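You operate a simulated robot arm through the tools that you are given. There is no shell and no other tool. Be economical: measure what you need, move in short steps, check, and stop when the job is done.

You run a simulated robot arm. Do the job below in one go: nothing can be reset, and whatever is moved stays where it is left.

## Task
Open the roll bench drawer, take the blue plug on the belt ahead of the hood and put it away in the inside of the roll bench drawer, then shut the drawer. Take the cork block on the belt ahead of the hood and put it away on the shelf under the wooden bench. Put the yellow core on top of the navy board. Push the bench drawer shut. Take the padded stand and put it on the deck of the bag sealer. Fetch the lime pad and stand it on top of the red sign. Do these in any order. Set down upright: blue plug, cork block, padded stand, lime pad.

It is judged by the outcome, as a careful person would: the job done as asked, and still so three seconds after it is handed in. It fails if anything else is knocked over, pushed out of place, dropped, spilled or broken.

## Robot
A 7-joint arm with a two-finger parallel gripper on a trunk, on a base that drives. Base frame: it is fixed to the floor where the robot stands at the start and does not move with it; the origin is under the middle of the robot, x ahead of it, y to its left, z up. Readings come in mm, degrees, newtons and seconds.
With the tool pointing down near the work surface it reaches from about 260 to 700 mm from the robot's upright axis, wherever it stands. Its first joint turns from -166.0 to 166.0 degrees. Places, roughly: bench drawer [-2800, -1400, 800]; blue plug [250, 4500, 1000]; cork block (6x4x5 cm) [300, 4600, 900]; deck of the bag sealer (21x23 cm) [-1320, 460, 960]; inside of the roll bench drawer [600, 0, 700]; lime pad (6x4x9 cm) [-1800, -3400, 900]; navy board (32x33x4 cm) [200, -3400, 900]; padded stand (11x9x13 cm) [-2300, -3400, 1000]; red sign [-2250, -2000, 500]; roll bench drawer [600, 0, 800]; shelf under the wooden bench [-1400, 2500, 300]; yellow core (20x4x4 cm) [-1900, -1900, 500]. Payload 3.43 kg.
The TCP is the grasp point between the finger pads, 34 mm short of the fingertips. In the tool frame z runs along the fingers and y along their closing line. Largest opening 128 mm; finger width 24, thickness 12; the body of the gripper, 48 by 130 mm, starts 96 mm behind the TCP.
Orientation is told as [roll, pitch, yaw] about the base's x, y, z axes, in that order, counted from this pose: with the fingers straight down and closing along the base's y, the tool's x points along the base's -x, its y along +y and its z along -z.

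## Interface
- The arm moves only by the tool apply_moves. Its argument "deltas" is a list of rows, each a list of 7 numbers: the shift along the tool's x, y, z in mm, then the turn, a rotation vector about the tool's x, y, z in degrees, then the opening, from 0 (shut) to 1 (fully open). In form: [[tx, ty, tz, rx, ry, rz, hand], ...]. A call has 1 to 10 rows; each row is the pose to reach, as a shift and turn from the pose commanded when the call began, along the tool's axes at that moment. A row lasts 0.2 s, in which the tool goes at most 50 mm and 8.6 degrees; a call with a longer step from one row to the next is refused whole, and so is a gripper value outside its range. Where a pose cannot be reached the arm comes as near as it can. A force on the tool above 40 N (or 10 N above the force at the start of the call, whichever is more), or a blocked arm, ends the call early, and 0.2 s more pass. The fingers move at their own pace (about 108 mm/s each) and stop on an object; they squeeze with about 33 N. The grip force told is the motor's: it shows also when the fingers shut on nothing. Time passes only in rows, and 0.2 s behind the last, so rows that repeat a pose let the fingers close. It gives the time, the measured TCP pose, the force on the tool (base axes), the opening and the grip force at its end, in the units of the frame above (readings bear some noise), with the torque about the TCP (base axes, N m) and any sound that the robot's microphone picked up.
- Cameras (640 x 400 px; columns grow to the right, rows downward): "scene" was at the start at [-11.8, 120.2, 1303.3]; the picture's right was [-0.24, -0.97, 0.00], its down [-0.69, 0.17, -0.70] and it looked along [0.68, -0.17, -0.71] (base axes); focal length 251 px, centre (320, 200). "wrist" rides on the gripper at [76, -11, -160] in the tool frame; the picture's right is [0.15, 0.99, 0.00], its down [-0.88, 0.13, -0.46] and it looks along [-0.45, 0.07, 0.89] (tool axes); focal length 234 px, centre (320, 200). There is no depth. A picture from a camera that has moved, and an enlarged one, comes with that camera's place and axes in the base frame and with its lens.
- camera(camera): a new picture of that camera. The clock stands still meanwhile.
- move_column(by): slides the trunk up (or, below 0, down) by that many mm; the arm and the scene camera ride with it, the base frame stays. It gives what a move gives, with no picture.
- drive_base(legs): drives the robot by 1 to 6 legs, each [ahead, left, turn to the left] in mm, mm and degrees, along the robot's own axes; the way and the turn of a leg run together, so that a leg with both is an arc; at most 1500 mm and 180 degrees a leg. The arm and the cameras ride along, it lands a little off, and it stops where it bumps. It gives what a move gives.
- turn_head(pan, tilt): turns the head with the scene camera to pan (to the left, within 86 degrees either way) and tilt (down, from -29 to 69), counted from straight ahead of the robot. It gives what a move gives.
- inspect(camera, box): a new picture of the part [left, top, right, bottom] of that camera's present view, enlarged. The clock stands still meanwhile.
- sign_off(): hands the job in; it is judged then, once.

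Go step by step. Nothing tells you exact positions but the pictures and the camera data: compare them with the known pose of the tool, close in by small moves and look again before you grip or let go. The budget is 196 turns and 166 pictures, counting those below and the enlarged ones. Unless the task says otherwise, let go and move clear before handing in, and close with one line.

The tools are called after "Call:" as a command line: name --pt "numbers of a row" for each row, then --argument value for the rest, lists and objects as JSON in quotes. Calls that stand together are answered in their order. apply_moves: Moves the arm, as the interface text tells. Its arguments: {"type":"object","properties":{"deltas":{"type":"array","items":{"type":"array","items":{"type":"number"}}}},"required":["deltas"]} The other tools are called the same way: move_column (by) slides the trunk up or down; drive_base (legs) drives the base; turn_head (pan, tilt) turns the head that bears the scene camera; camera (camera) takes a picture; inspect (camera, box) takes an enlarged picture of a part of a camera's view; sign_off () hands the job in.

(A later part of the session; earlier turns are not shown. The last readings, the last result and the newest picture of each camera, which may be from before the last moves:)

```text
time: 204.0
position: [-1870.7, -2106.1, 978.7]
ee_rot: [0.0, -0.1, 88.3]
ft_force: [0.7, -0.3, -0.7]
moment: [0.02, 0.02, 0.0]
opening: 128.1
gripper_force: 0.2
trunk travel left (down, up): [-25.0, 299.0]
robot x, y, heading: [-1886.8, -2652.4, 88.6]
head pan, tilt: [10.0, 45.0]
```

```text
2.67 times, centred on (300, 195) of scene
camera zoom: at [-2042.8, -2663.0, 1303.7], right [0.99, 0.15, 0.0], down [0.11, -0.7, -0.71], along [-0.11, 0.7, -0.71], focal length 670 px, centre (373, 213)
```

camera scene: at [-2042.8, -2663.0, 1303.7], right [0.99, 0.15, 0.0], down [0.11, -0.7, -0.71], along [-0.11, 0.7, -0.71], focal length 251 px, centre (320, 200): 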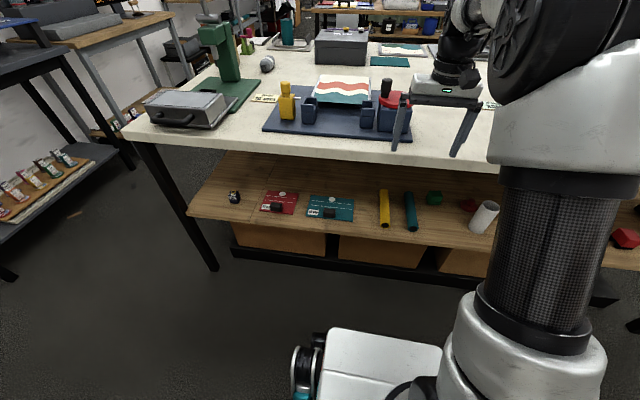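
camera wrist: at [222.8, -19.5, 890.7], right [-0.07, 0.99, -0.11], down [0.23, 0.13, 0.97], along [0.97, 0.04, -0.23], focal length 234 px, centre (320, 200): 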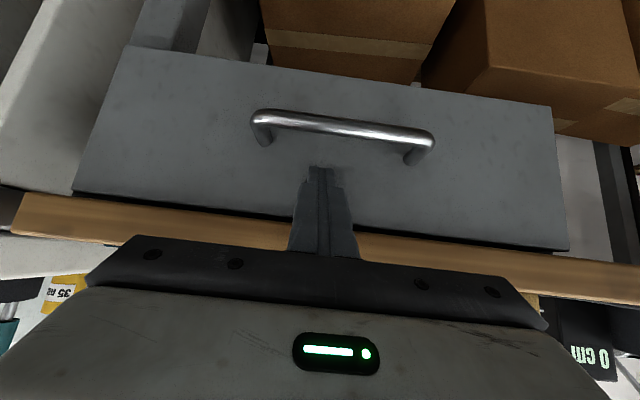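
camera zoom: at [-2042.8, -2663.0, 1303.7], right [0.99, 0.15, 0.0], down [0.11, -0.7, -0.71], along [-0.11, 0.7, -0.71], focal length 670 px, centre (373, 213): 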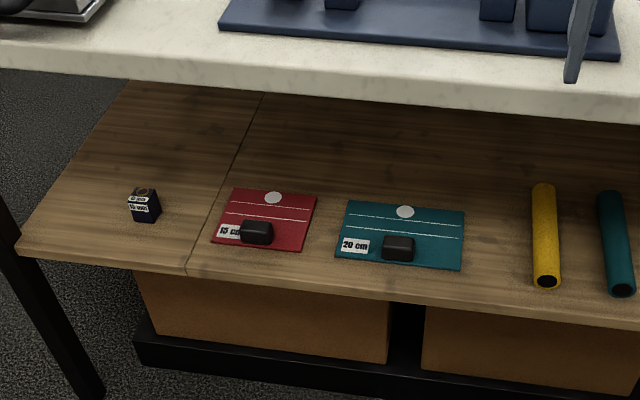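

Core centre ≈ (−1886, −1893), along y, shelf z ≈ 500. Lower the arm outside the table with the tool pitched 50°, then drive in.

Call:
apply_moves --pt "3 2 42 0 -6.2 0 0.62" --pt "6 4 84 0 -12.5 0 0.62" --pt "9 6 127 0 -18.7 0 0.62" --pt "12 8 170 0 -25 0 0.62" --pt "15 10 212 0 -31.2 0 0.62" --pt "18 12 255 0 -37.5 0 0.62" --pt "21 14 298 0 -43.7 0 0.62" --pt "24 15 340 0 -50 0 0.62"

Call:
drive_base --legs '[[130, 0, 1.5]]'

Call:
camera --camera "wrist"

Call:
inspect --camera "scene" --box '[260, 150, 500, 300]'

```text
time: 205.8
position: [-1884.6, -2128.7, 638.0]
ee_rot: [0.0, -50.1, 88.3]
ft_force: [-0.1, -1.3, 0.1]
moment: [0.02, -0.01, 0.0]
opening: 79.4
gripper_force: 0.0
trunk travel left (down, up): [-25.0, 299.0]
robot x, y, heading: [-1887.0, -2654.9, 88.7]
head pan, tilt: [10.0, 45.0]
```

```text
time: 207.1
position: [-1898.1, -2002.0, 638.9]
ee_rot: [-0.1, -50.0, 89.7]
ft_force: [0.8, -0.4, 0.3]
moment: [-0.04, 0.01, -0.01]
opening: 79.3
gripper_force: 0.1
trunk travel left (down, up): [-25.0, 299.0]
robot x, y, heading: [-1885.8, -2530.6, 90.2]
head pan, tilt: [10.0, 45.0]
```

```text
100 pictures are left
camera wrist: at [-1888.1, -2173.4, 683.7], right [-0.99, -0.09, -0.11], down [-0.13, 0.22, 0.97], along [-0.06, 0.97, -0.23], focal length 234 px, centre (320, 200)
```

wrist: 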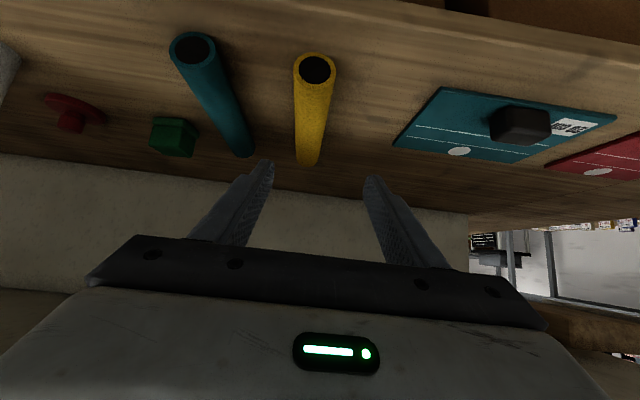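

```text
2.67 times, centred on (380, 225) of scene
camera zoom: at [-2041.1, -2540.1, 1303.6], right [0.98, 0.17, 0.0], down [0.12, -0.7, -0.71], along [-0.12, 0.7, -0.71], focal length 670 px, centre (160, 133)
```

zoom: 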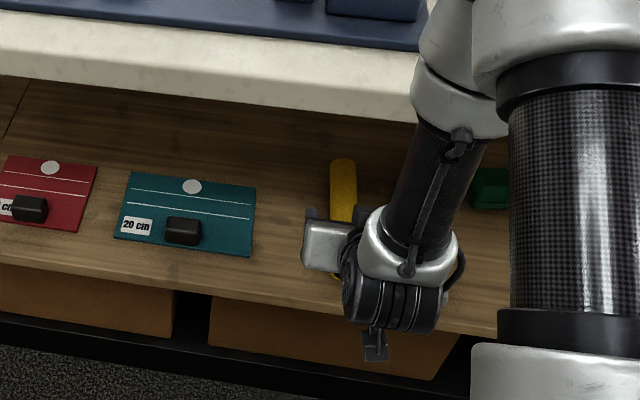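

Move in along the tool axis, straddling the core.

Call:
apply_moves --pt "5 -8 20 0 0 0 0.62" --pt "10 -16 50 0 0 0 0.62" --pt "14 -16 80 0 0 0 0.62" --pt "16 -16 105 0 0 0 0.62" --pt "18 -16 125 0 0 0 0.62" --pt "18 -16 131 0 0 0 0.62"

Call:
camera --camera "wrist"

```text
time: 208.5
position: [-1882.0, -1913.7, 539.9]
ee_rot: [0.0, -50.0, 89.7]
ft_force: [-0.4, 0.1, -0.4]
moment: [-0.01, -0.05, 0.01]
opening: 79.3
gripper_force: 0.1
trunk travel left (down, up): [-25.0, 299.0]
robot x, y, heading: [-1882.3, -2532.5, 90.3]
head pan, tilt: [10.0, 45.0]
```

```text
98 pictures are left
camera wrist: at [-1872.0, -2084.1, 585.5], right [-0.99, -0.09, -0.11], down [-0.13, 0.22, 0.97], along [-0.06, 0.97, -0.23], focal length 234 px, centre (320, 200)
```

wrist: 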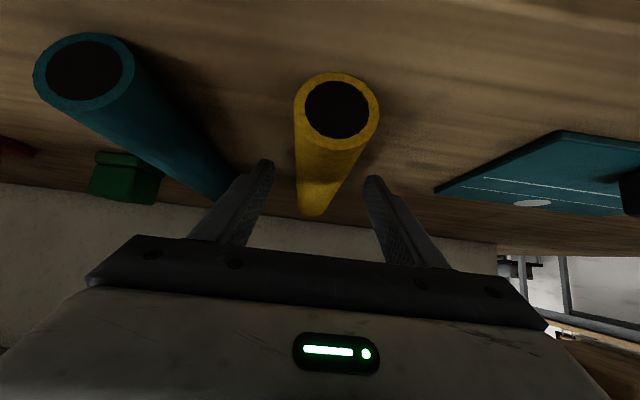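

Call:
apply_moves --pt "3 0 2.5 0 0 0 0.62" --pt "3 0 2.5 0 0 0 0.4" --pt "3 0 2.5 0 0 0 0.2" --pt "3 0 2.5 0 0 0 0.1" --pt "3 0 2.5 0 0 0 0.1" --pt "3 0 2.5 0 0 0 0.1"

Call:
camera --camera "wrist"

```text
time: 209.9
position: [-1881.3, -1912.6, 536.1]
ee_rot: [-0.1, -50.1, 89.7]
ft_force: [0.0, 1.1, 1.8]
moment: [0.1, 0.0, 0.02]
opening: 39.1
gripper_force: 33.1
trunk travel left (down, up): [-25.0, 299.0]
robot x, y, heading: [-1886.9, -2531.4, 90.3]
head pan, tilt: [10.0, 45.0]
```

```text
97 pictures are left
camera wrist: at [-1872.0, -2084.4, 582.3], right [-0.99, -0.09, -0.11], down [-0.13, 0.22, 0.97], along [-0.06, 0.97, -0.23], focal length 234 px, centre (320, 200)
```

wrist: 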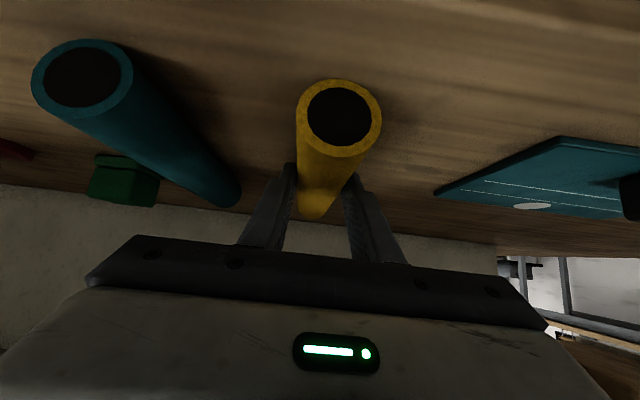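

Gripped. Lift, back out, then raise.

Call:
apply_moves --pt "-23 0 -19 0 0 0 0.1" --pt "-46 0 -39 0 0 0 0.1" --pt "-46 0 -39 0 0 0 0.1"

Call:
drive_base --legs '[[-300, 0, 0]]'

Call:
apply_moves --pt "-34 0 -29 0 0 0 0.1" --pt "-68 0 -57 0 0 0 0.1" --pt "-102 0 -86 0 0 0 0.1" --pt "-136 0 -115 0 0 0 0.1" --pt "-170 0 -143 0 0 0 0.1" --pt "-204 0 -172 0 0 0 0.1" --pt "-238 0 -200 0 0 0 0.1" --pt "-272 0 -229 0 0 0 0.1" --pt "-300 0 -252 0 0 0 0.1"

Call:
camera --camera "wrist"

```text
time: 210.7
position: [-1881.0, -1914.5, 598.3]
ee_rot: [-0.2, -50.1, 89.7]
ft_force: [0.0, 1.5, -0.6]
moment: [-0.01, 0.02, 0.01]
opening: 39.0
gripper_force: 32.6
trunk travel left (down, up): [-25.0, 299.0]
robot x, y, heading: [-1887.0, -2531.1, 89.8]
head pan, tilt: [10.0, 45.0]
```

```text
time: 212.7
position: [-1884.7, -2210.2, 598.9]
ee_rot: [-0.1, -50.0, 89.9]
ft_force: [-1.1, -0.8, -1.1]
moment: [-0.03, -0.01, 0.0]
opening: 39.4
gripper_force: 32.7
trunk travel left (down, up): [-25.0, 299.0]
robot x, y, heading: [-1885.0, -2827.2, 90.2]
head pan, tilt: [10.0, 45.0]
```

```text
time: 214.7
position: [-1882.6, -2210.6, 991.4]
ee_rot: [0.0, -49.9, 89.9]
ft_force: [-0.2, 0.7, -1.2]
moment: [-0.02, 0.0, 0.02]
opening: 39.2
gripper_force: 32.6
trunk travel left (down, up): [-25.0, 299.0]
robot x, y, heading: [-1886.2, -2825.7, 90.3]
head pan, tilt: [10.0, 45.0]
```

```text
96 pictures are left
camera wrist: at [-1872.3, -2382.0, 1036.1], right [-0.99, -0.09, -0.11], down [-0.13, 0.22, 0.97], along [-0.06, 0.97, -0.23], focal length 234 px, centre (320, 200)
```

wrist: 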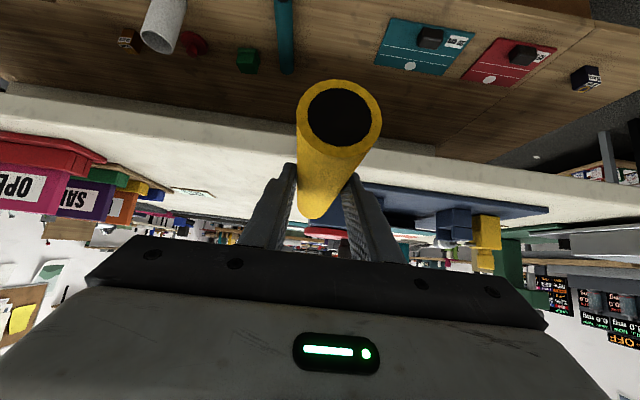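

Core is held level. Retract the arm, turn east, drive to the navy board bench, and turn south.

Call:
apply_moves --pt "24 0 -29 0 0 0 0.1" --pt "48 0 -58 0 0 0 0.1" --pt "73 0 -87 0 0 0 0.1" --pt "97 0 -116 0 0 0 0.1" --pt "122 0 -146 0 0 0 0.1"

Call:
drive_base --legs '[[200, 0, 0], [0, 0, -90], [1400, 0, 0], [600, 50, 0], [0, 0, -90]]'

Call:
turn_head --pan 0 --tilt 35

Call:
camera --camera "scene"

```text
time: 215.9
position: [-1883.5, -2404.7, 990.2]
ee_rot: [0.0, -50.0, 89.9]
ft_force: [0.0, 0.2, -2.2]
moment: [0.01, -0.04, -0.04]
opening: 39.2
gripper_force: 33.0
trunk travel left (down, up): [-25.0, 299.0]
robot x, y, heading: [-1885.8, -2826.9, 90.3]
head pan, tilt: [10.0, 45.0]
```

```text
time: 235.0
position: [93.1, -3061.3, 990.9]
ee_rot: [-0.1, -50.0, -91.9]
ft_force: [0.4, 0.3, -0.5]
moment: [-0.01, 0.03, 0.0]
opening: 38.7
gripper_force: 33.2
trunk travel left (down, up): [-25.0, 299.0]
robot x, y, heading: [105.6, -2638.1, -91.5]
head pan, tilt: [10.0, 45.0]
```

```text
time: 235.7
position: [92.0, -3063.1, 989.2]
ee_rot: [-0.1, -50.1, -91.9]
ft_force: [0.9, 0.3, -1.5]
moment: [0.04, 0.0, 0.02]
opening: 39.1
gripper_force: 32.9
trunk travel left (down, up): [-25.0, 299.0]
robot x, y, heading: [110.3, -2640.8, -91.7]
head pan, tilt: [0.0, 35.0]
```

```text
95 pictures are left
camera scene: at [247.4, -2642.0, 1318.4], right [-1.0, 0.03, 0.0], down [0.01, 0.57, -0.82], along [-0.02, -0.82, -0.57], focal length 251 px, centre (320, 200)
```

scene: 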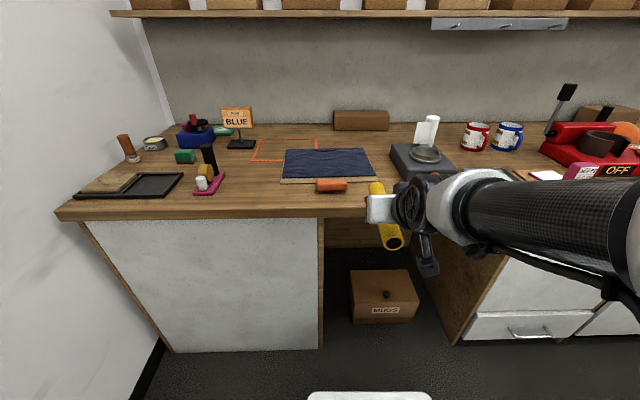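

Call:
inspect --camera "scene" --box '[230, 110, 430, 235]'

```text
3.20 times, centred on (330, 172) of scene
camera zoom: at [247.4, -2642.0, 1318.4], right [-1.0, 0.03, 0.0], down [0.01, 0.57, -0.82], along [-0.02, -0.82, -0.57], focal length 803 px, centre (288, 288)
```

zoom: 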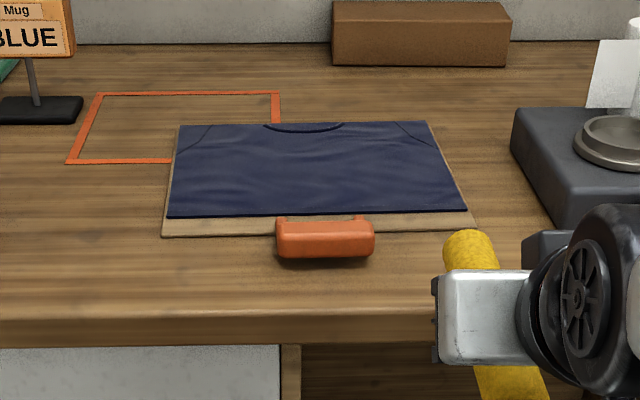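

Board front edge y≈−3349, navy surface y −3370…−3605 centred x≈199, z≈905. Drive in and line up.

Call:
drive_base --legs '[[0, 105, 1.5], [200, 0, 0]]'

Call:
apply_moves --pt "-26 0 31 0 0 0 0.1" --pt "-51 0 61 0 0 0 0.1" --pt "-77 0 92 0 0 0 0.1" --pt "-103 0 122 0 0 0 0.1" --pt "-128 0 153 0 0 0 0.1" --pt "-128 0 153 0 0 0 0.1"

Call:
camera --camera "scene"

Call:
camera --camera "wrist"

```text
time: 238.6
position: [207.7, -3264.3, 989.9]
ee_rot: [-0.1, -50.1, -90.4]
ft_force: [-0.1, -0.3, -2.0]
moment: [0.02, 0.05, -0.03]
opening: 39.1
gripper_force: 32.8
trunk travel left (down, up): [-25.0, 299.0]
robot x, y, heading: [211.5, -2843.8, -89.9]
head pan, tilt: [0.0, 35.0]
```

```text
time: 239.9
position: [207.7, -3466.3, 990.9]
ee_rot: [0.0, -50.0, -90.4]
ft_force: [0.3, -0.7, -1.0]
moment: [0.02, 0.0, 0.01]
opening: 39.1
gripper_force: 32.9
trunk travel left (down, up): [-25.0, 299.0]
robot x, y, heading: [210.9, -2841.1, -89.9]
head pan, tilt: [0.0, 35.0]
```

```text
93 pictures are left
camera scene: at [350.9, -2840.7, 1318.4], right [-1.0, 0.0, 0.0], down [0.0, 0.57, -0.82], along [0.0, -0.82, -0.57], focal length 251 px, centre (320, 200)
```

scene: 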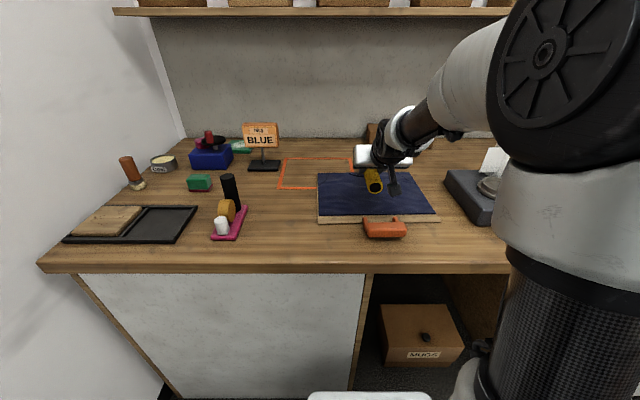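

```text
92 pictures are left
camera wrist: at [196.9, -3295.2, 1035.3], right [0.99, 0.09, -0.11], down [0.13, -0.22, 0.97], along [0.06, -0.97, -0.23], focal length 234 px, centre (320, 200)
```

wrist: 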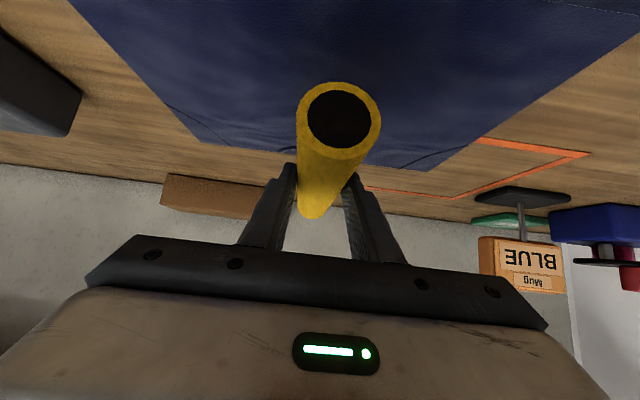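

Pull back 12 mm and lower toward the board.

Call:
apply_moves --pt "20 0 -3 0 0 0 0.1" --pt "33 0 12 0 0 0 0.1" --pt "39.5 0 17.5 0 0 0 0.1" --pt "39.5 0 17.5 0 0 0 0.1"

Call:
camera --camera "wrist"

Call:
inspect --camera "scene" --box '[290, 130, 490, 255]'

```text
time: 240.9
position: [205.8, -3453.5, 948.4]
ee_rot: [-0.1, -50.1, -90.4]
ft_force: [0.4, 0.3, -0.9]
moment: [0.04, 0.0, 0.05]
opening: 39.2
gripper_force: 32.5
trunk travel left (down, up): [-25.0, 299.0]
robot x, y, heading: [212.9, -2842.8, -90.0]
head pan, tilt: [0.0, 35.0]
```

```text
91 pictures are left
camera wrist: at [196.2, -3281.5, 993.2], right [0.99, 0.09, -0.11], down [0.13, -0.22, 0.97], along [0.06, -0.97, -0.23], focal length 234 px, centre (320, 200)
```

wrist: 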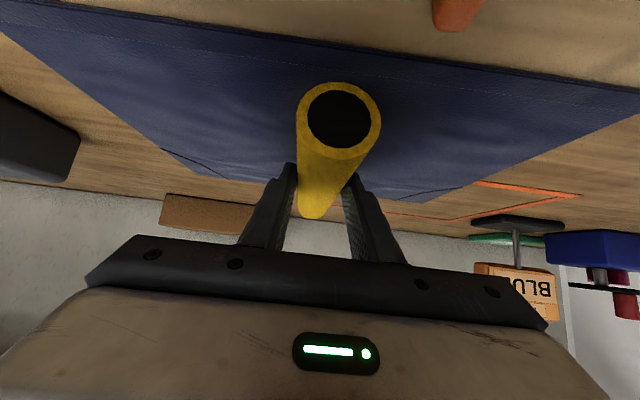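

```text
3.20 times, centred on (390, 192) of scene
camera zoom: at [350.9, -2840.6, 1318.5], right [-1.0, 0.0, 0.0], down [0.0, 0.57, -0.82], along [0.0, -0.82, -0.57], focal length 803 px, centre (96, 224)
```

zoom: 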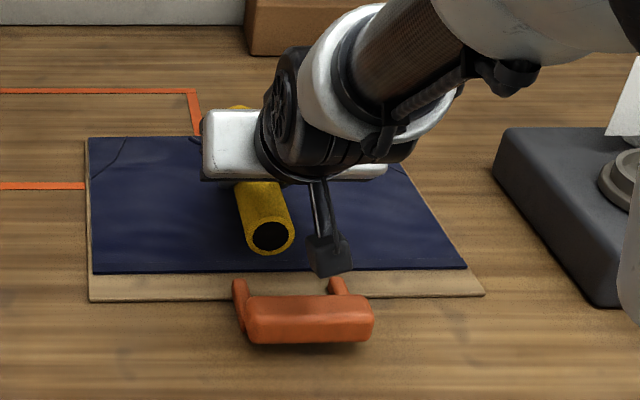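

Call:
apply_moves --pt "4.6 0 3.9 0 0 0 0.1" --pt "4.6 0 3.9 0 0 0 0.1"

Call:
apply_moves --pt "3 0 2.5 0 0 0 0.1" --pt "3 0 2.5 0 0 0 0.1"

Call:
apply_moves --pt "2 0 1.7 0 0 0 0.1" --pt "2 0 1.7 0 0 0 0.1"

Call:
inspect --camera "wrist" --box '[220, 60, 460, 210]'

```text
time: 241.6
position: [206.9, -3453.9, 945.4]
ee_rot: [-0.2, -50.4, -90.4]
ft_force: [-0.2, 0.7, 12.0]
moment: [0.55, 0.01, 0.02]
opening: 39.3
gripper_force: 33.6
trunk travel left (down, up): [-25.0, 299.0]
robot x, y, heading: [211.3, -2845.6, -89.9]
head pan, tilt: [0.0, 35.0]
```

```text
time: 242.2
position: [206.8, -3453.3, 943.9]
ee_rot: [-0.1, -50.8, -90.3]
ft_force: [-0.8, 2.6, 30.8]
moment: [-0.47, 0.0, -0.02]
opening: 39.5
gripper_force: 32.3
trunk travel left (down, up): [-25.0, 299.0]
robot x, y, heading: [209.2, -2842.7, -90.0]
head pan, tilt: [0.0, 35.0]
```

```text
time: 242.8
position: [206.4, -3453.8, 939.9]
ee_rot: [-0.1, -50.7, -90.3]
ft_force: [0.6, 2.9, 31.1]
moment: [-0.3, -0.06, 0.03]
opening: 39.2
gripper_force: 32.9
trunk travel left (down, up): [-25.0, 299.0]
robot x, y, heading: [210.3, -2845.4, -90.1]
head pan, tilt: [0.0, 35.0]
```

```text
2.67 times, centred on (340, 135) of wrist
camera zoom: at [196.2, -3281.9, 983.1], right [0.99, 0.09, -0.11], down [0.13, -0.21, 0.97], along [0.06, -0.97, -0.22], focal length 624 px, centre (267, 373)
```

zoom: 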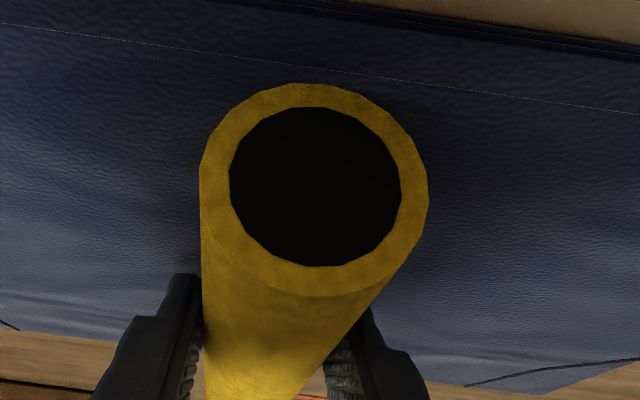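

In firm contact. Ease off, open, and withdraw along the tool axis.

Call:
apply_moves --pt "-3 0 -2.5 0 0 0 0.1" --pt "-3 0 -2.5 0 0 0 0.37" --pt "-3 0 -2.5 0 0 0 0.5" --pt "-3 0 -2.5 0 0 0 0.6" --pt "-3 0 -2.5 0 0 0 0.6" --pt "-3 0 -22 0 0 0 0.6" --pt "-3 0 -50 0 0 0 0.6" --pt "-3 0 -90 0 0 0 0.6"

Call:
camera --camera "wrist"

Call:
inspect --camera "scene" --box '[290, 130, 490, 255]'

```text
time: 244.6
position: [207.0, -3386.3, 993.8]
ee_rot: [-0.1, -49.9, -90.4]
ft_force: [-0.4, -0.2, -0.7]
moment: [0.01, -0.04, 0.0]
opening: 76.6
gripper_force: 0.2
trunk travel left (down, up): [-25.0, 299.0]
robot x, y, heading: [212.5, -2841.0, -90.4]
head pan, tilt: [0.0, 35.0]
```

```text
88 pictures are left
camera wrist: at [196.7, -3214.7, 1039.3], right [0.99, 0.09, -0.11], down [0.13, -0.22, 0.97], along [0.06, -0.97, -0.23], focal length 234 px, centre (320, 200)
```

wrist: 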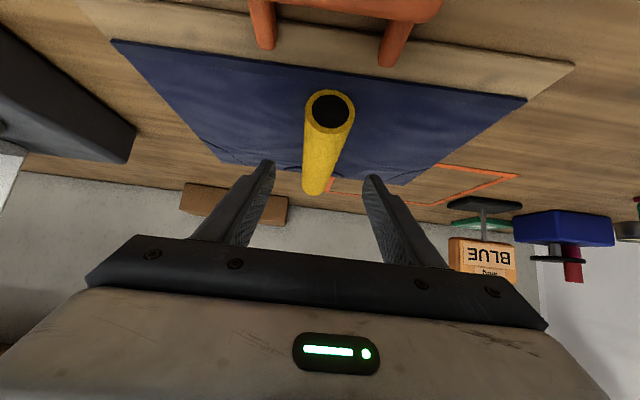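

```text
3.20 times, centred on (390, 192) of scene
camera zoom: at [350.9, -2841.0, 1318.4], right [-1.0, 0.0, 0.0], down [0.0, 0.57, -0.82], along [0.0, -0.82, -0.57], focal length 803 px, centre (96, 224)
```

zoom: 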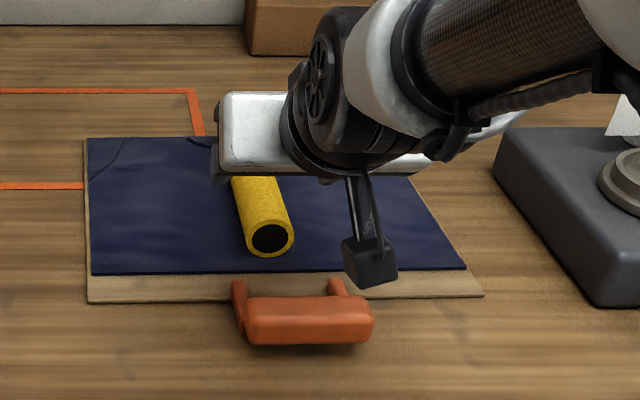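

The core rests on the board. Back away, then go west to the lime pad, keeping the tool pitched.

Call:
apply_moves --pt "20 0 -30 0 0 0 1" --pt "45 0 -60 0 0 0 1" --pt "74 0 -92 0 0 0 1"

Call:
drive_base --legs '[[-240, 0, 0], [0, -1400, 0], [0, -610, 0]]'

Call:
turn_head --pan 0 --tilt 35

Call:
camera --camera "scene"

```text
time: 245.3
position: [206.6, -3267.6, 998.4]
ee_rot: [-0.1, -50.0, -90.5]
ft_force: [-0.4, -0.9, -0.5]
moment: [0.03, 0.03, -0.03]
opening: 127.9
gripper_force: 0.0
trunk travel left (down, up): [-25.0, 299.0]
robot x, y, heading: [211.9, -2841.0, -90.0]
head pan, tilt: [0.0, 35.0]
```

```text
time: 266.0
position: [-1772.2, -3035.0, 1000.6]
ee_rot: [-0.1, -50.0, -90.5]
ft_force: [0.1, -0.2, 0.3]
moment: [-0.02, -0.04, 0.01]
opening: 128.1
gripper_force: 0.0
trunk travel left (down, up): [-25.0, 299.0]
robot x, y, heading: [-1768.1, -2612.9, -90.0]
head pan, tilt: [0.0, 35.0]
```

```text
time: 266.6
position: [-1771.3, -3035.0, 1000.5]
ee_rot: [-0.1, -50.0, -90.4]
ft_force: [0.3, 0.2, -0.1]
moment: [-0.01, -0.01, 0.04]
opening: 127.9
gripper_force: 0.1
trunk travel left (down, up): [-25.0, 299.0]
robot x, y, heading: [-1765.8, -2611.6, -90.1]
head pan, tilt: [0.0, 35.0]
```

```text
86 pictures are left
camera scene: at [-1628.5, -2607.4, 1318.5], right [-1.0, 0.0, 0.0], down [0.0, 0.57, -0.82], along [0.0, -0.82, -0.57], focal length 251 px, centre (320, 200)
```

scene: 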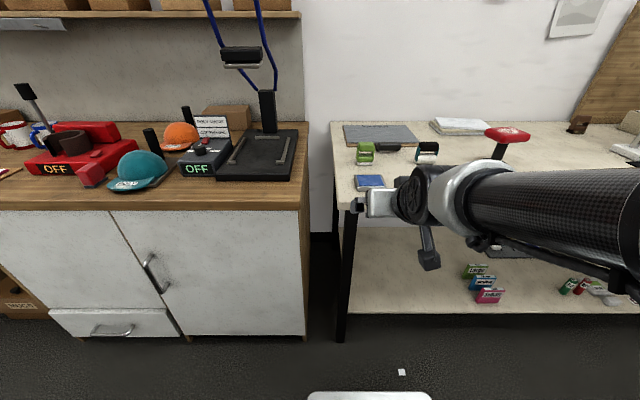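

Call:
inspect --camera "scene" --box '[330, 110, 530, 235]'

Call:
camera --camera "wrist"

```text
3.20 times, centred on (430, 172) of scene
camera zoom: at [-1628.5, -2607.4, 1318.5], right [-1.0, 0.0, 0.0], down [0.0, 0.57, -0.82], along [0.0, -0.82, -0.57], focal length 803 px, centre (-32, 288)
```

zoom: 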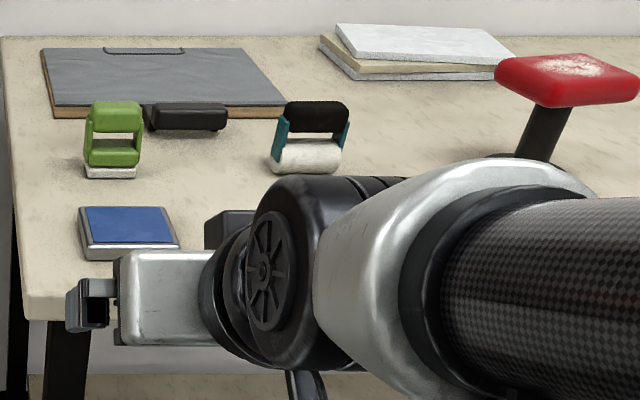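

```text
84 pictures are left
camera wrist: at [-1782.7, -2863.5, 1044.8], right [0.99, 0.09, -0.11], down [0.13, -0.22, 0.97], along [0.06, -0.97, -0.23], focal length 234 px, centre (320, 200)
```

wrist: 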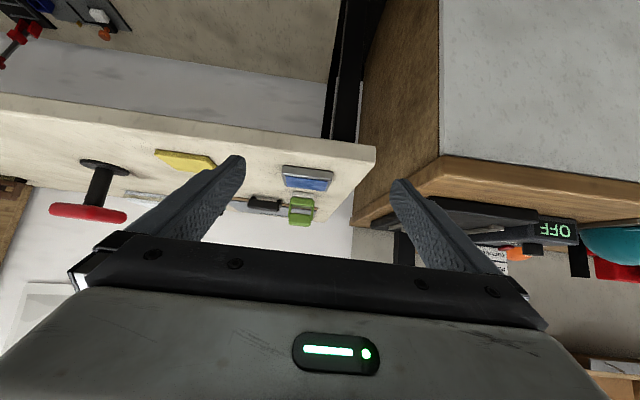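

Lime pad ≈ (−1800, −3487), table z ≈ 878. Drive in and take a pre-grasp pose.

Call:
drive_base --legs '[[250, -28, 0]]'

Call:
apply_moves --pt "-19 0 30 0 0 0 0.8" --pt "-38 0 61 0 0 0 0.8" --pt "-57 0 91 0 0 0 0.8" --pt "-76 0 122 0 0 0 0.8"

Call:
camera --camera "wrist"

Call:
inspect --camera "scene" --box '[330, 110, 530, 235]'

```text
time: 268.4
position: [-1798.9, -3282.2, 999.5]
ee_rot: [-0.1, -50.2, -90.2]
ft_force: [-0.1, -0.3, -0.6]
moment: [-0.03, -0.01, 0.02]
opening: 127.6
gripper_force: 0.0
trunk travel left (down, up): [-25.0, 299.0]
robot x, y, heading: [-1793.0, -2857.3, -89.8]
head pan, tilt: [0.0, 35.0]
```

```text
time: 269.4
position: [-1800.5, -3422.8, 979.8]
ee_rot: [0.0, -50.1, -90.4]
ft_force: [-0.2, 0.9, 0.9]
moment: [0.04, 0.0, 0.03]
opening: 102.4
gripper_force: 0.0
trunk travel left (down, up): [-25.0, 299.0]
robot x, y, heading: [-1797.2, -2855.6, -89.7]
head pan, tilt: [0.0, 35.0]
```

```text
83 pictures are left
camera wrist: at [-1810.9, -3251.7, 1024.4], right [0.99, 0.09, -0.11], down [0.13, -0.22, 0.97], along [0.06, -0.97, -0.23], focal length 234 px, centre (320, 200)
```

wrist: 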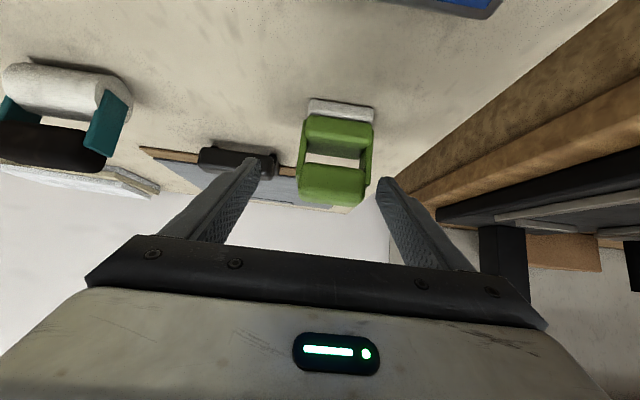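

```text
3.20 times, centred on (430, 172) of scene
camera zoom: at [-1656.3, -2854.1, 1318.4], right [-1.0, 0.0, 0.0], down [0.0, 0.57, -0.82], along [0.0, -0.82, -0.57], focal length 803 px, centre (-32, 288)
```

zoom: 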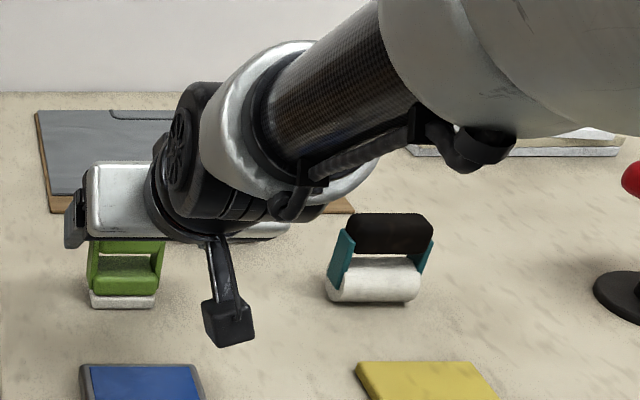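

Refined: pad centre ≈ (−1790, −3439), table z ≈ 904. Shift 10 mm and lower onto it, then look.

Call:
apply_moves --pt "0 10 0 0 0 0 0.8" --pt "6 10 15 0 0 0 0.8" --pt "11 10 30 0 0 0 0.8" --pt "11 10 30 0 0 0 0.8"

Call:
camera --camera "wrist"

```text
time: 270.4
position: [-1789.5, -3439.1, 951.5]
ee_rot: [-0.1, -50.1, -90.3]
ft_force: [-0.9, -0.4, 0.6]
moment: [-0.04, 0.04, 0.01]
opening: 102.5
gripper_force: 0.0
trunk travel left (down, up): [-25.0, 299.0]
robot x, y, heading: [-1797.2, -2855.8, -89.9]
head pan, tilt: [0.0, 35.0]
```

```text
81 pictures are left
camera wrist: at [-1800.0, -3268.1, 996.4], right [0.99, 0.09, -0.11], down [0.13, -0.22, 0.97], along [0.06, -0.97, -0.23], focal length 234 px, centre (320, 200)
```

wrist: 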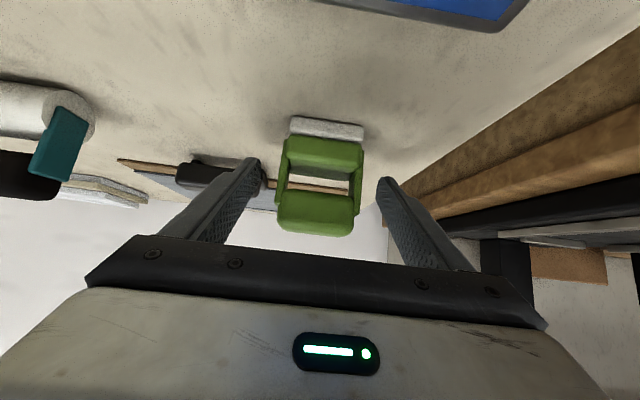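

Centred. Close.

Call:
apply_moves --pt "-3 0 4 0 0 0 0.8" --pt "-3 0 4 0 0 0 0.6" --pt "-3 0 4 0 0 0 0.4" --pt "-3 0 4 0 0 0 0.3" --pt "-3 0 4 0 0 0 0.3" --pt "-3 0 4 0 0 0 0.3"

Call:
camera --camera "wrist"

```text
time: 271.8
position: [-1789.4, -3444.3, 952.8]
ee_rot: [-0.1, -50.1, -90.3]
ft_force: [0.7, -0.9, 1.6]
moment: [-0.05, -0.09, -0.03]
opening: 54.3
gripper_force: 32.9
trunk travel left (down, up): [-25.0, 299.0]
robot x, y, heading: [-1797.8, -2855.9, -89.8]
head pan, tilt: [0.0, 35.0]
```

```text
80 pictures are left
camera wrist: at [-1799.9, -3273.3, 996.8], right [0.99, 0.09, -0.11], down [0.13, -0.22, 0.97], along [0.06, -0.97, -0.23], focal length 234 px, centre (320, 200)
```

wrist: 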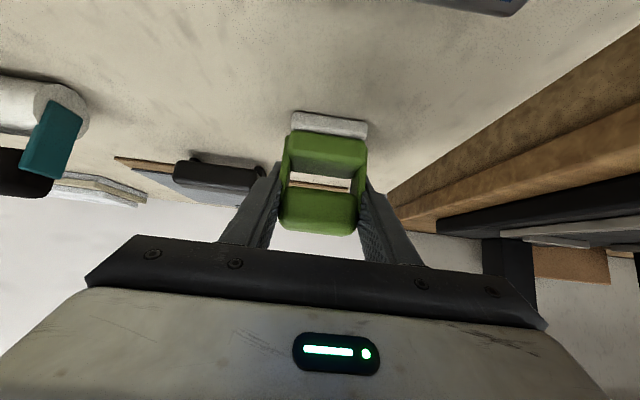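

Gripped. Lift, retract, back up, turn to face the shelf at the red sign.

Call:
apply_moves --pt "-31 0 -26 0 0 0 0.3" --pt "-61 0 -51 0 0 0 0.3" --pt "-36 0 -81 0 0 0 0.3" --pt "-10 0 -111 0 0 0 0.3" --pt "16 0 -142 0 0 0 0.3" --pt "41 0 -172 0 0 0 0.3"

Call:
drive_base --legs '[[-230, -100, 0], [0, 0, -178], [0, 440, 0]]'

Call:
turn_head --pan 5 --tilt 45

Call:
camera --camera "scene"

```text
time: 273.2
position: [-1788.6, -3285.7, 1029.8]
ee_rot: [-0.1, -50.1, -90.3]
ft_force: [-0.1, -0.1, -0.9]
moment: [0.02, -0.02, 0.03]
opening: 54.5
gripper_force: 32.6
trunk travel left (down, up): [-25.0, 299.0]
robot x, y, heading: [-1796.8, -2857.3, -89.9]
head pan, tilt: [0.0, 35.0]
```

```text
time: 287.1
position: [-2331.9, -2182.2, 1031.1]
ee_rot: [-0.2, -50.0, 87.6]
ft_force: [0.4, 0.4, -0.4]
moment: [0.01, 0.02, 0.03]
opening: 54.6
gripper_force: 32.7
trunk travel left (down, up): [-25.0, 299.0]
robot x, y, heading: [-2340.2, -2609.7, 87.7]
head pan, tilt: [0.0, 35.0]
```

```text
time: 287.8
position: [-2331.4, -2182.7, 1030.0]
ee_rot: [-0.1, -50.0, 87.5]
ft_force: [0.5, 0.1, -0.3]
moment: [-0.02, 0.02, -0.02]
opening: 54.8
gripper_force: 33.2
trunk travel left (down, up): [-25.0, 299.0]
robot x, y, heading: [-2338.9, -2615.6, 87.7]
head pan, tilt: [5.0, 45.0]
```

```text
79 pictures are left
camera scene: at [-2487.9, -2616.2, 1303.7], right [1.0, 0.05, 0.0], down [0.04, -0.71, -0.71], along [-0.04, 0.71, -0.71], focal length 251 px, centre (320, 200)
```

scene: 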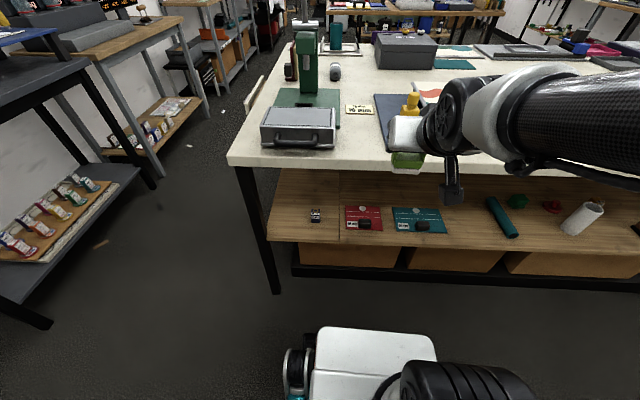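

Call:
inspect --camera "scene" --box '[300, 180, 460, 280]'

```text
4.00 times, centred on (380, 230) of scene
camera zoom: at [-2487.9, -2616.2, 1303.7], right [1.0, 0.05, 0.0], down [0.04, -0.71, -0.71], along [-0.04, 0.71, -0.71], focal length 1004 px, centre (80, 80)
```

zoom: 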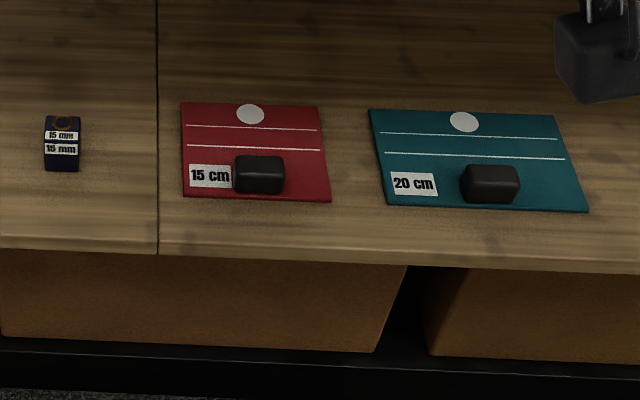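

Sign spans x −2420…−2270, y −1975…−1843; free area centre ≈ (−2345, −1888). Lower the arm outside, then drive in.

Call:
apply_moves --pt "28 0 35 0 0 0 0.3" --pt "55 0 69 0 0 0 0.3" --pt "83 0 104 0 0 0 0.3" --pt "110 0 139 0 0 0 0.3" --pt "138 0 173 0 0 0 0.3" --pt "165 0 208 0 0 0 0.3" --pt "193 0 243 0 0 0 0.3" --pt "220 0 277 0 0 0 0.3" --pt "248 0 312 0 0 0 0.3"

Call:
drive_base --legs '[[150, 0, 2.3]]'

Call:
camera --camera "wrist"

```text
time: 289.8
position: [-2325.9, -2101.3, 638.5]
ee_rot: [0.1, -50.1, 87.5]
ft_force: [-0.1, 0.1, -0.5]
moment: [0.01, 0.01, 0.01]
opening: 54.4
gripper_force: 33.0
out of reach, approached as far as the arm can: row 3, 4, 5
trunk travel left (down, up): [-25.0, 299.0]
robot x, y, heading: [-2340.0, -2613.3, 88.0]
head pan, tilt: [5.0, 45.0]
```

```text
time: 291.2
position: [-2345.1, -1952.5, 636.8]
ee_rot: [-0.1, -50.1, 89.8]
ft_force: [-0.1, -0.5, -0.5]
moment: [-0.03, 0.0, 0.0]
opening: 54.6
gripper_force: 32.8
trunk travel left (down, up): [-25.0, 299.0]
robot x, y, heading: [-2337.9, -2459.5, 90.1]
head pan, tilt: [5.0, 45.0]
```

```text
77 pictures are left
camera wrist: at [-2335.5, -2122.7, 682.9], right [-0.99, -0.09, -0.11], down [-0.13, 0.22, 0.97], along [-0.06, 0.97, -0.23], focal length 234 px, centre (320, 200)
```

wrist: 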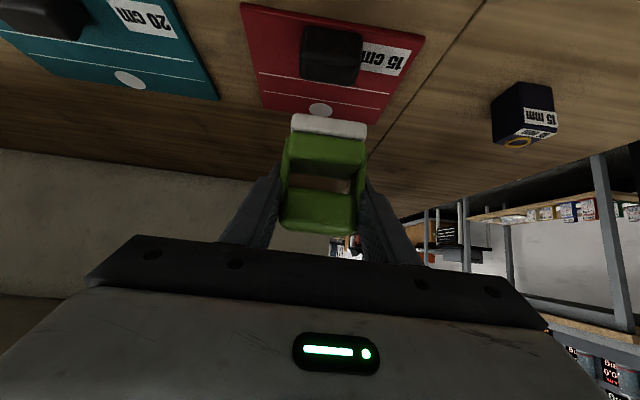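

Move forward and down to just above the sign.

Call:
apply_moves --pt "-15 0 25 0 0 0 0.3" --pt "-35 0 48 0 0 0 0.3" --pt "-15 0 65 0 0 0 0.3" --pt "3 0 84 0 0 0 0.3" --pt "14 0 95 0 0 0 0.3" --pt "14 0 95 0 0 0 0.3"

Call:
camera --camera "wrist"

Call:
inspect --camera "scene" --box '[300, 180, 500, 305]'

```text
time: 292.6
position: [-2346.1, -1896.1, 578.1]
ee_rot: [0.0, -50.8, 90.0]
ft_force: [0.0, 0.1, -0.6]
moment: [-0.01, 0.0, 0.01]
opening: 54.6
gripper_force: 33.3
trunk travel left (down, up): [-25.0, 299.0]
robot x, y, heading: [-2338.9, -2464.8, 90.3]
head pan, tilt: [5.0, 45.0]
```

```text
76 pictures are left
camera wrist: at [-2335.5, -2068.6, 621.3], right [-0.99, -0.09, -0.11], down [-0.13, 0.2, 0.97], along [-0.06, 0.97, -0.21], focal length 234 px, centre (320, 200)
```

wrist: 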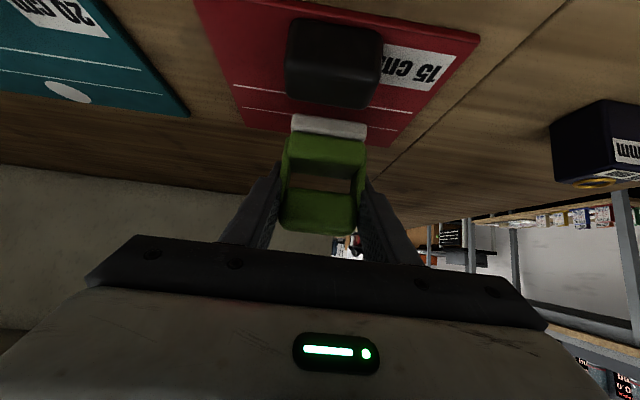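

```text
3.20 times, centred on (400, 242) of scene
camera zoom: at [-2484.8, -2488.7, 1304.3], right [1.0, 0.09, 0.0], down [0.06, -0.69, -0.72], along [-0.07, 0.72, -0.7], focal length 803 px, centre (64, 64)
```

zoom: 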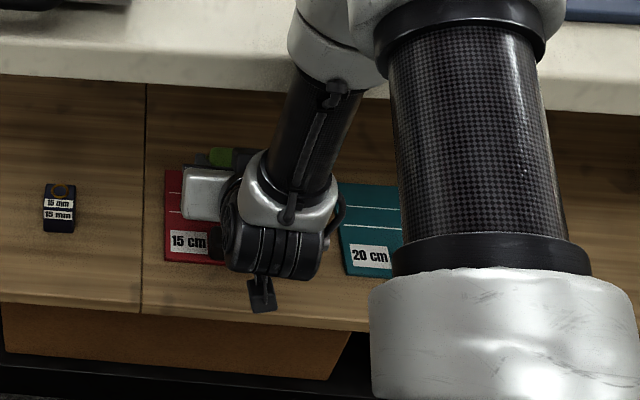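

The arm fell short of its target, perhaps its elbow touches the table edge. I'll back the base 70 mm and extend the arm instead.

Call:
drive_base --legs '[[-75, 0, 0]]'

Call:
apply_moves --pt "0 0 0 0 0 0 0.3" --pt "0 0 0 0 0 0 0.3"

Call:
camera --camera "scene"

```text
time: 293.6
position: [-2346.5, -1962.9, 567.0]
ee_rot: [0.0, -50.1, 89.9]
ft_force: [-0.4, 1.0, -0.9]
moment: [-0.01, 0.0, 0.02]
opening: 54.3
gripper_force: 32.5
trunk travel left (down, up): [-25.0, 299.0]
robot x, y, heading: [-2336.1, -2538.3, 90.3]
head pan, tilt: [5.0, 45.0]
```

```text
time: 294.2
position: [-2345.8, -1962.0, 567.5]
ee_rot: [0.0, -50.0, 90.1]
ft_force: [-0.2, 0.4, -1.7]
moment: [-0.01, -0.02, -0.02]
opening: 54.5
gripper_force: 32.9
trunk travel left (down, up): [-25.0, 299.0]
robot x, y, heading: [-2336.7, -2536.8, 90.4]
head pan, tilt: [5.0, 45.0]
```

```text
74 pictures are left
camera scene: at [-2484.9, -2545.2, 1303.6], right [1.0, 0.09, 0.0], down [0.07, -0.7, -0.71], along [-0.07, 0.7, -0.71], focal length 251 px, centre (320, 200)
```

scene: 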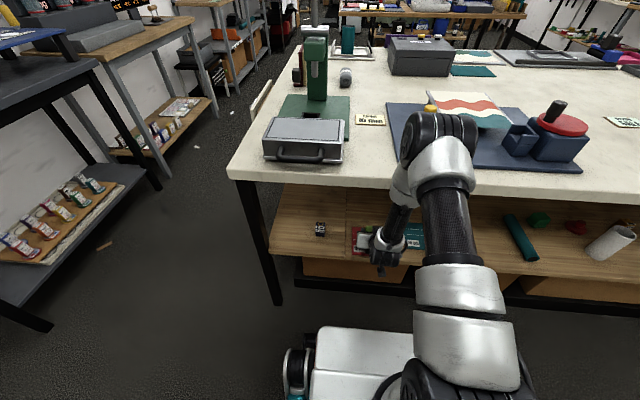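

Call:
apply_moves --pt "-12 0 14.6 0 0 0 0.3" --pt "-24 0 29 0 0 0 0.3" --pt "-36.7 0 43.7 0 0 0 0.3" --pt "-36.7 0 43.7 0 0 0 0.3"

Call:
camera --camera "wrist"

Call:
camera --camera "scene"

```text
time: 295.2
position: [-2345.8, -1905.4, 567.5]
ee_rot: [-0.1, -49.9, 90.0]
ft_force: [-0.4, 0.1, -1.3]
moment: [-0.01, 0.0, -0.03]
opening: 54.4
gripper_force: 33.2
trunk travel left (down, up): [-25.0, 299.0]
robot x, y, heading: [-2337.9, -2537.6, 90.5]
head pan, tilt: [5.0, 45.0]
```

```text
73 pictures are left
camera wrist: at [-2335.6, -2076.2, 611.7], right [-0.99, -0.09, -0.11], down [-0.13, 0.22, 0.97], along [-0.07, 0.97, -0.23], focal length 234 px, centre (320, 200)
```

wrist: 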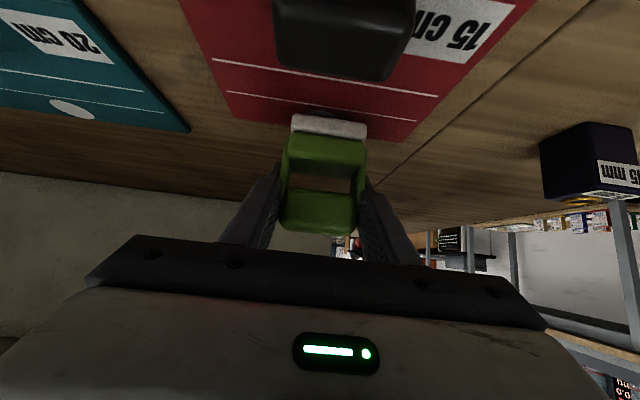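

```text
72 pictures are left
camera scene: at [-2484.9, -2545.2, 1303.6], right [1.0, 0.09, 0.0], down [0.07, -0.7, -0.71], along [-0.07, 0.7, -0.71], focal length 251 px, centre (320, 200)
```

scene: 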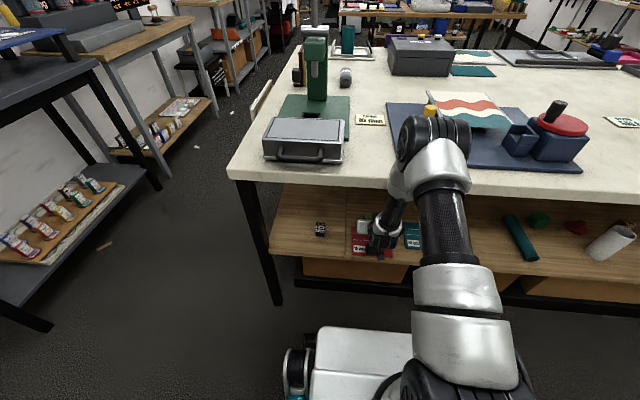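

Reached. Lower in steps to contact.

Call:
apply_moves --pt "5 0 4.3 0 0 0 0.3" --pt "6.1 0 5.1 0 0 0 0.3"

Call:
apply_moves --pt "3 0 2.5 0 0 0 0.3" --pt "3 0 2.5 0 0 0 0.3"

Call:
inspect --camera "wrist" --box '[200, 60, 440, 210]'

```text
time: 295.8
position: [-2346.3, -1905.2, 560.5]
ee_rot: [-0.1, -50.1, 90.0]
ft_force: [-0.9, 0.4, -0.8]
moment: [0.02, 0.0, -0.04]
opening: 54.6
gripper_force: 32.8
trunk travel left (down, up): [-25.0, 299.0]
robot x, y, heading: [-2337.4, -2536.8, 90.3]
head pan, tilt: [5.0, 45.0]
```

```text
time: 296.4
position: [-2345.6, -1904.9, 556.8]
ee_rot: [0.0, -50.3, 89.8]
ft_force: [0.5, -2.4, 17.3]
moment: [-0.46, 0.14, -0.01]
opening: 54.7
gripper_force: 33.4
trunk travel left (down, up): [-25.0, 299.0]
robot x, y, heading: [-2337.2, -2536.0, 90.5]
head pan, tilt: [5.0, 45.0]
```

```text
2.67 times, centred on (320, 135) of wrist
camera zoom: at [-2335.5, -2075.5, 601.6], right [-0.99, -0.09, -0.11], down [-0.13, 0.21, 0.97], along [-0.07, 0.97, -0.22], focal length 624 px, centre (320, 373)
```

zoom: 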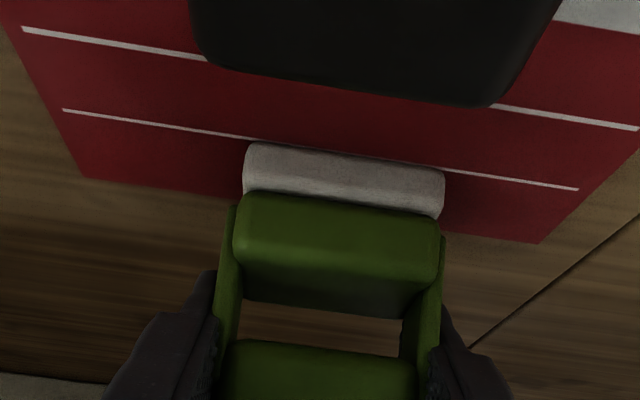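

On the sign. Ease slightly, open, and withdraw along the tool axis.

Call:
apply_moves --pt "-1 0 -0.8 0 0 0 0.46" --pt "-1 0 -0.8 0 0 0 0.55" --pt "-1 0 -0.8 0 0 0 0.65" --pt "-1 0 -0.8 0 0 0 0.65" --pt "-1 0 -25 0 0 0 0.65" --pt "-1 0 -60 0 0 0 0.65" --pt "-1 0 -100 0 0 0 0.65"

Call:
drive_base --legs '[[-200, 0, 0]]'

Call:
camera --camera "wrist"

```text
time: 298.0
position: [-2346.2, -1980.2, 618.8]
ee_rot: [-0.1, -50.1, 90.0]
ft_force: [0.1, -1.0, -0.1]
moment: [0.04, 0.02, -0.01]
opening: 83.0
gripper_force: 0.1
trunk travel left (down, up): [-25.0, 299.0]
robot x, y, heading: [-2343.5, -2535.5, 90.0]
head pan, tilt: [5.0, 45.0]
```

```text
time: 299.6
position: [-2344.3, -2175.6, 620.1]
ee_rot: [0.0, -50.1, 89.9]
ft_force: [-0.5, 0.1, -0.5]
moment: [-0.02, 0.03, -0.04]
opening: 83.1
gripper_force: 0.0
trunk travel left (down, up): [-25.0, 299.0]
robot x, y, heading: [-2336.4, -2732.0, 90.1]
head pan, tilt: [5.0, 45.0]
```

```text
70 pictures are left
camera wrist: at [-2334.6, -2346.5, 664.3], right [-0.99, -0.09, -0.11], down [-0.13, 0.22, 0.97], along [-0.06, 0.97, -0.23], focal length 234 px, centre (320, 200)
```

wrist: 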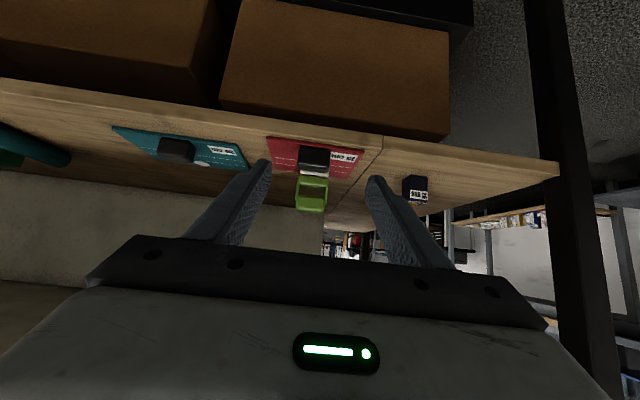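

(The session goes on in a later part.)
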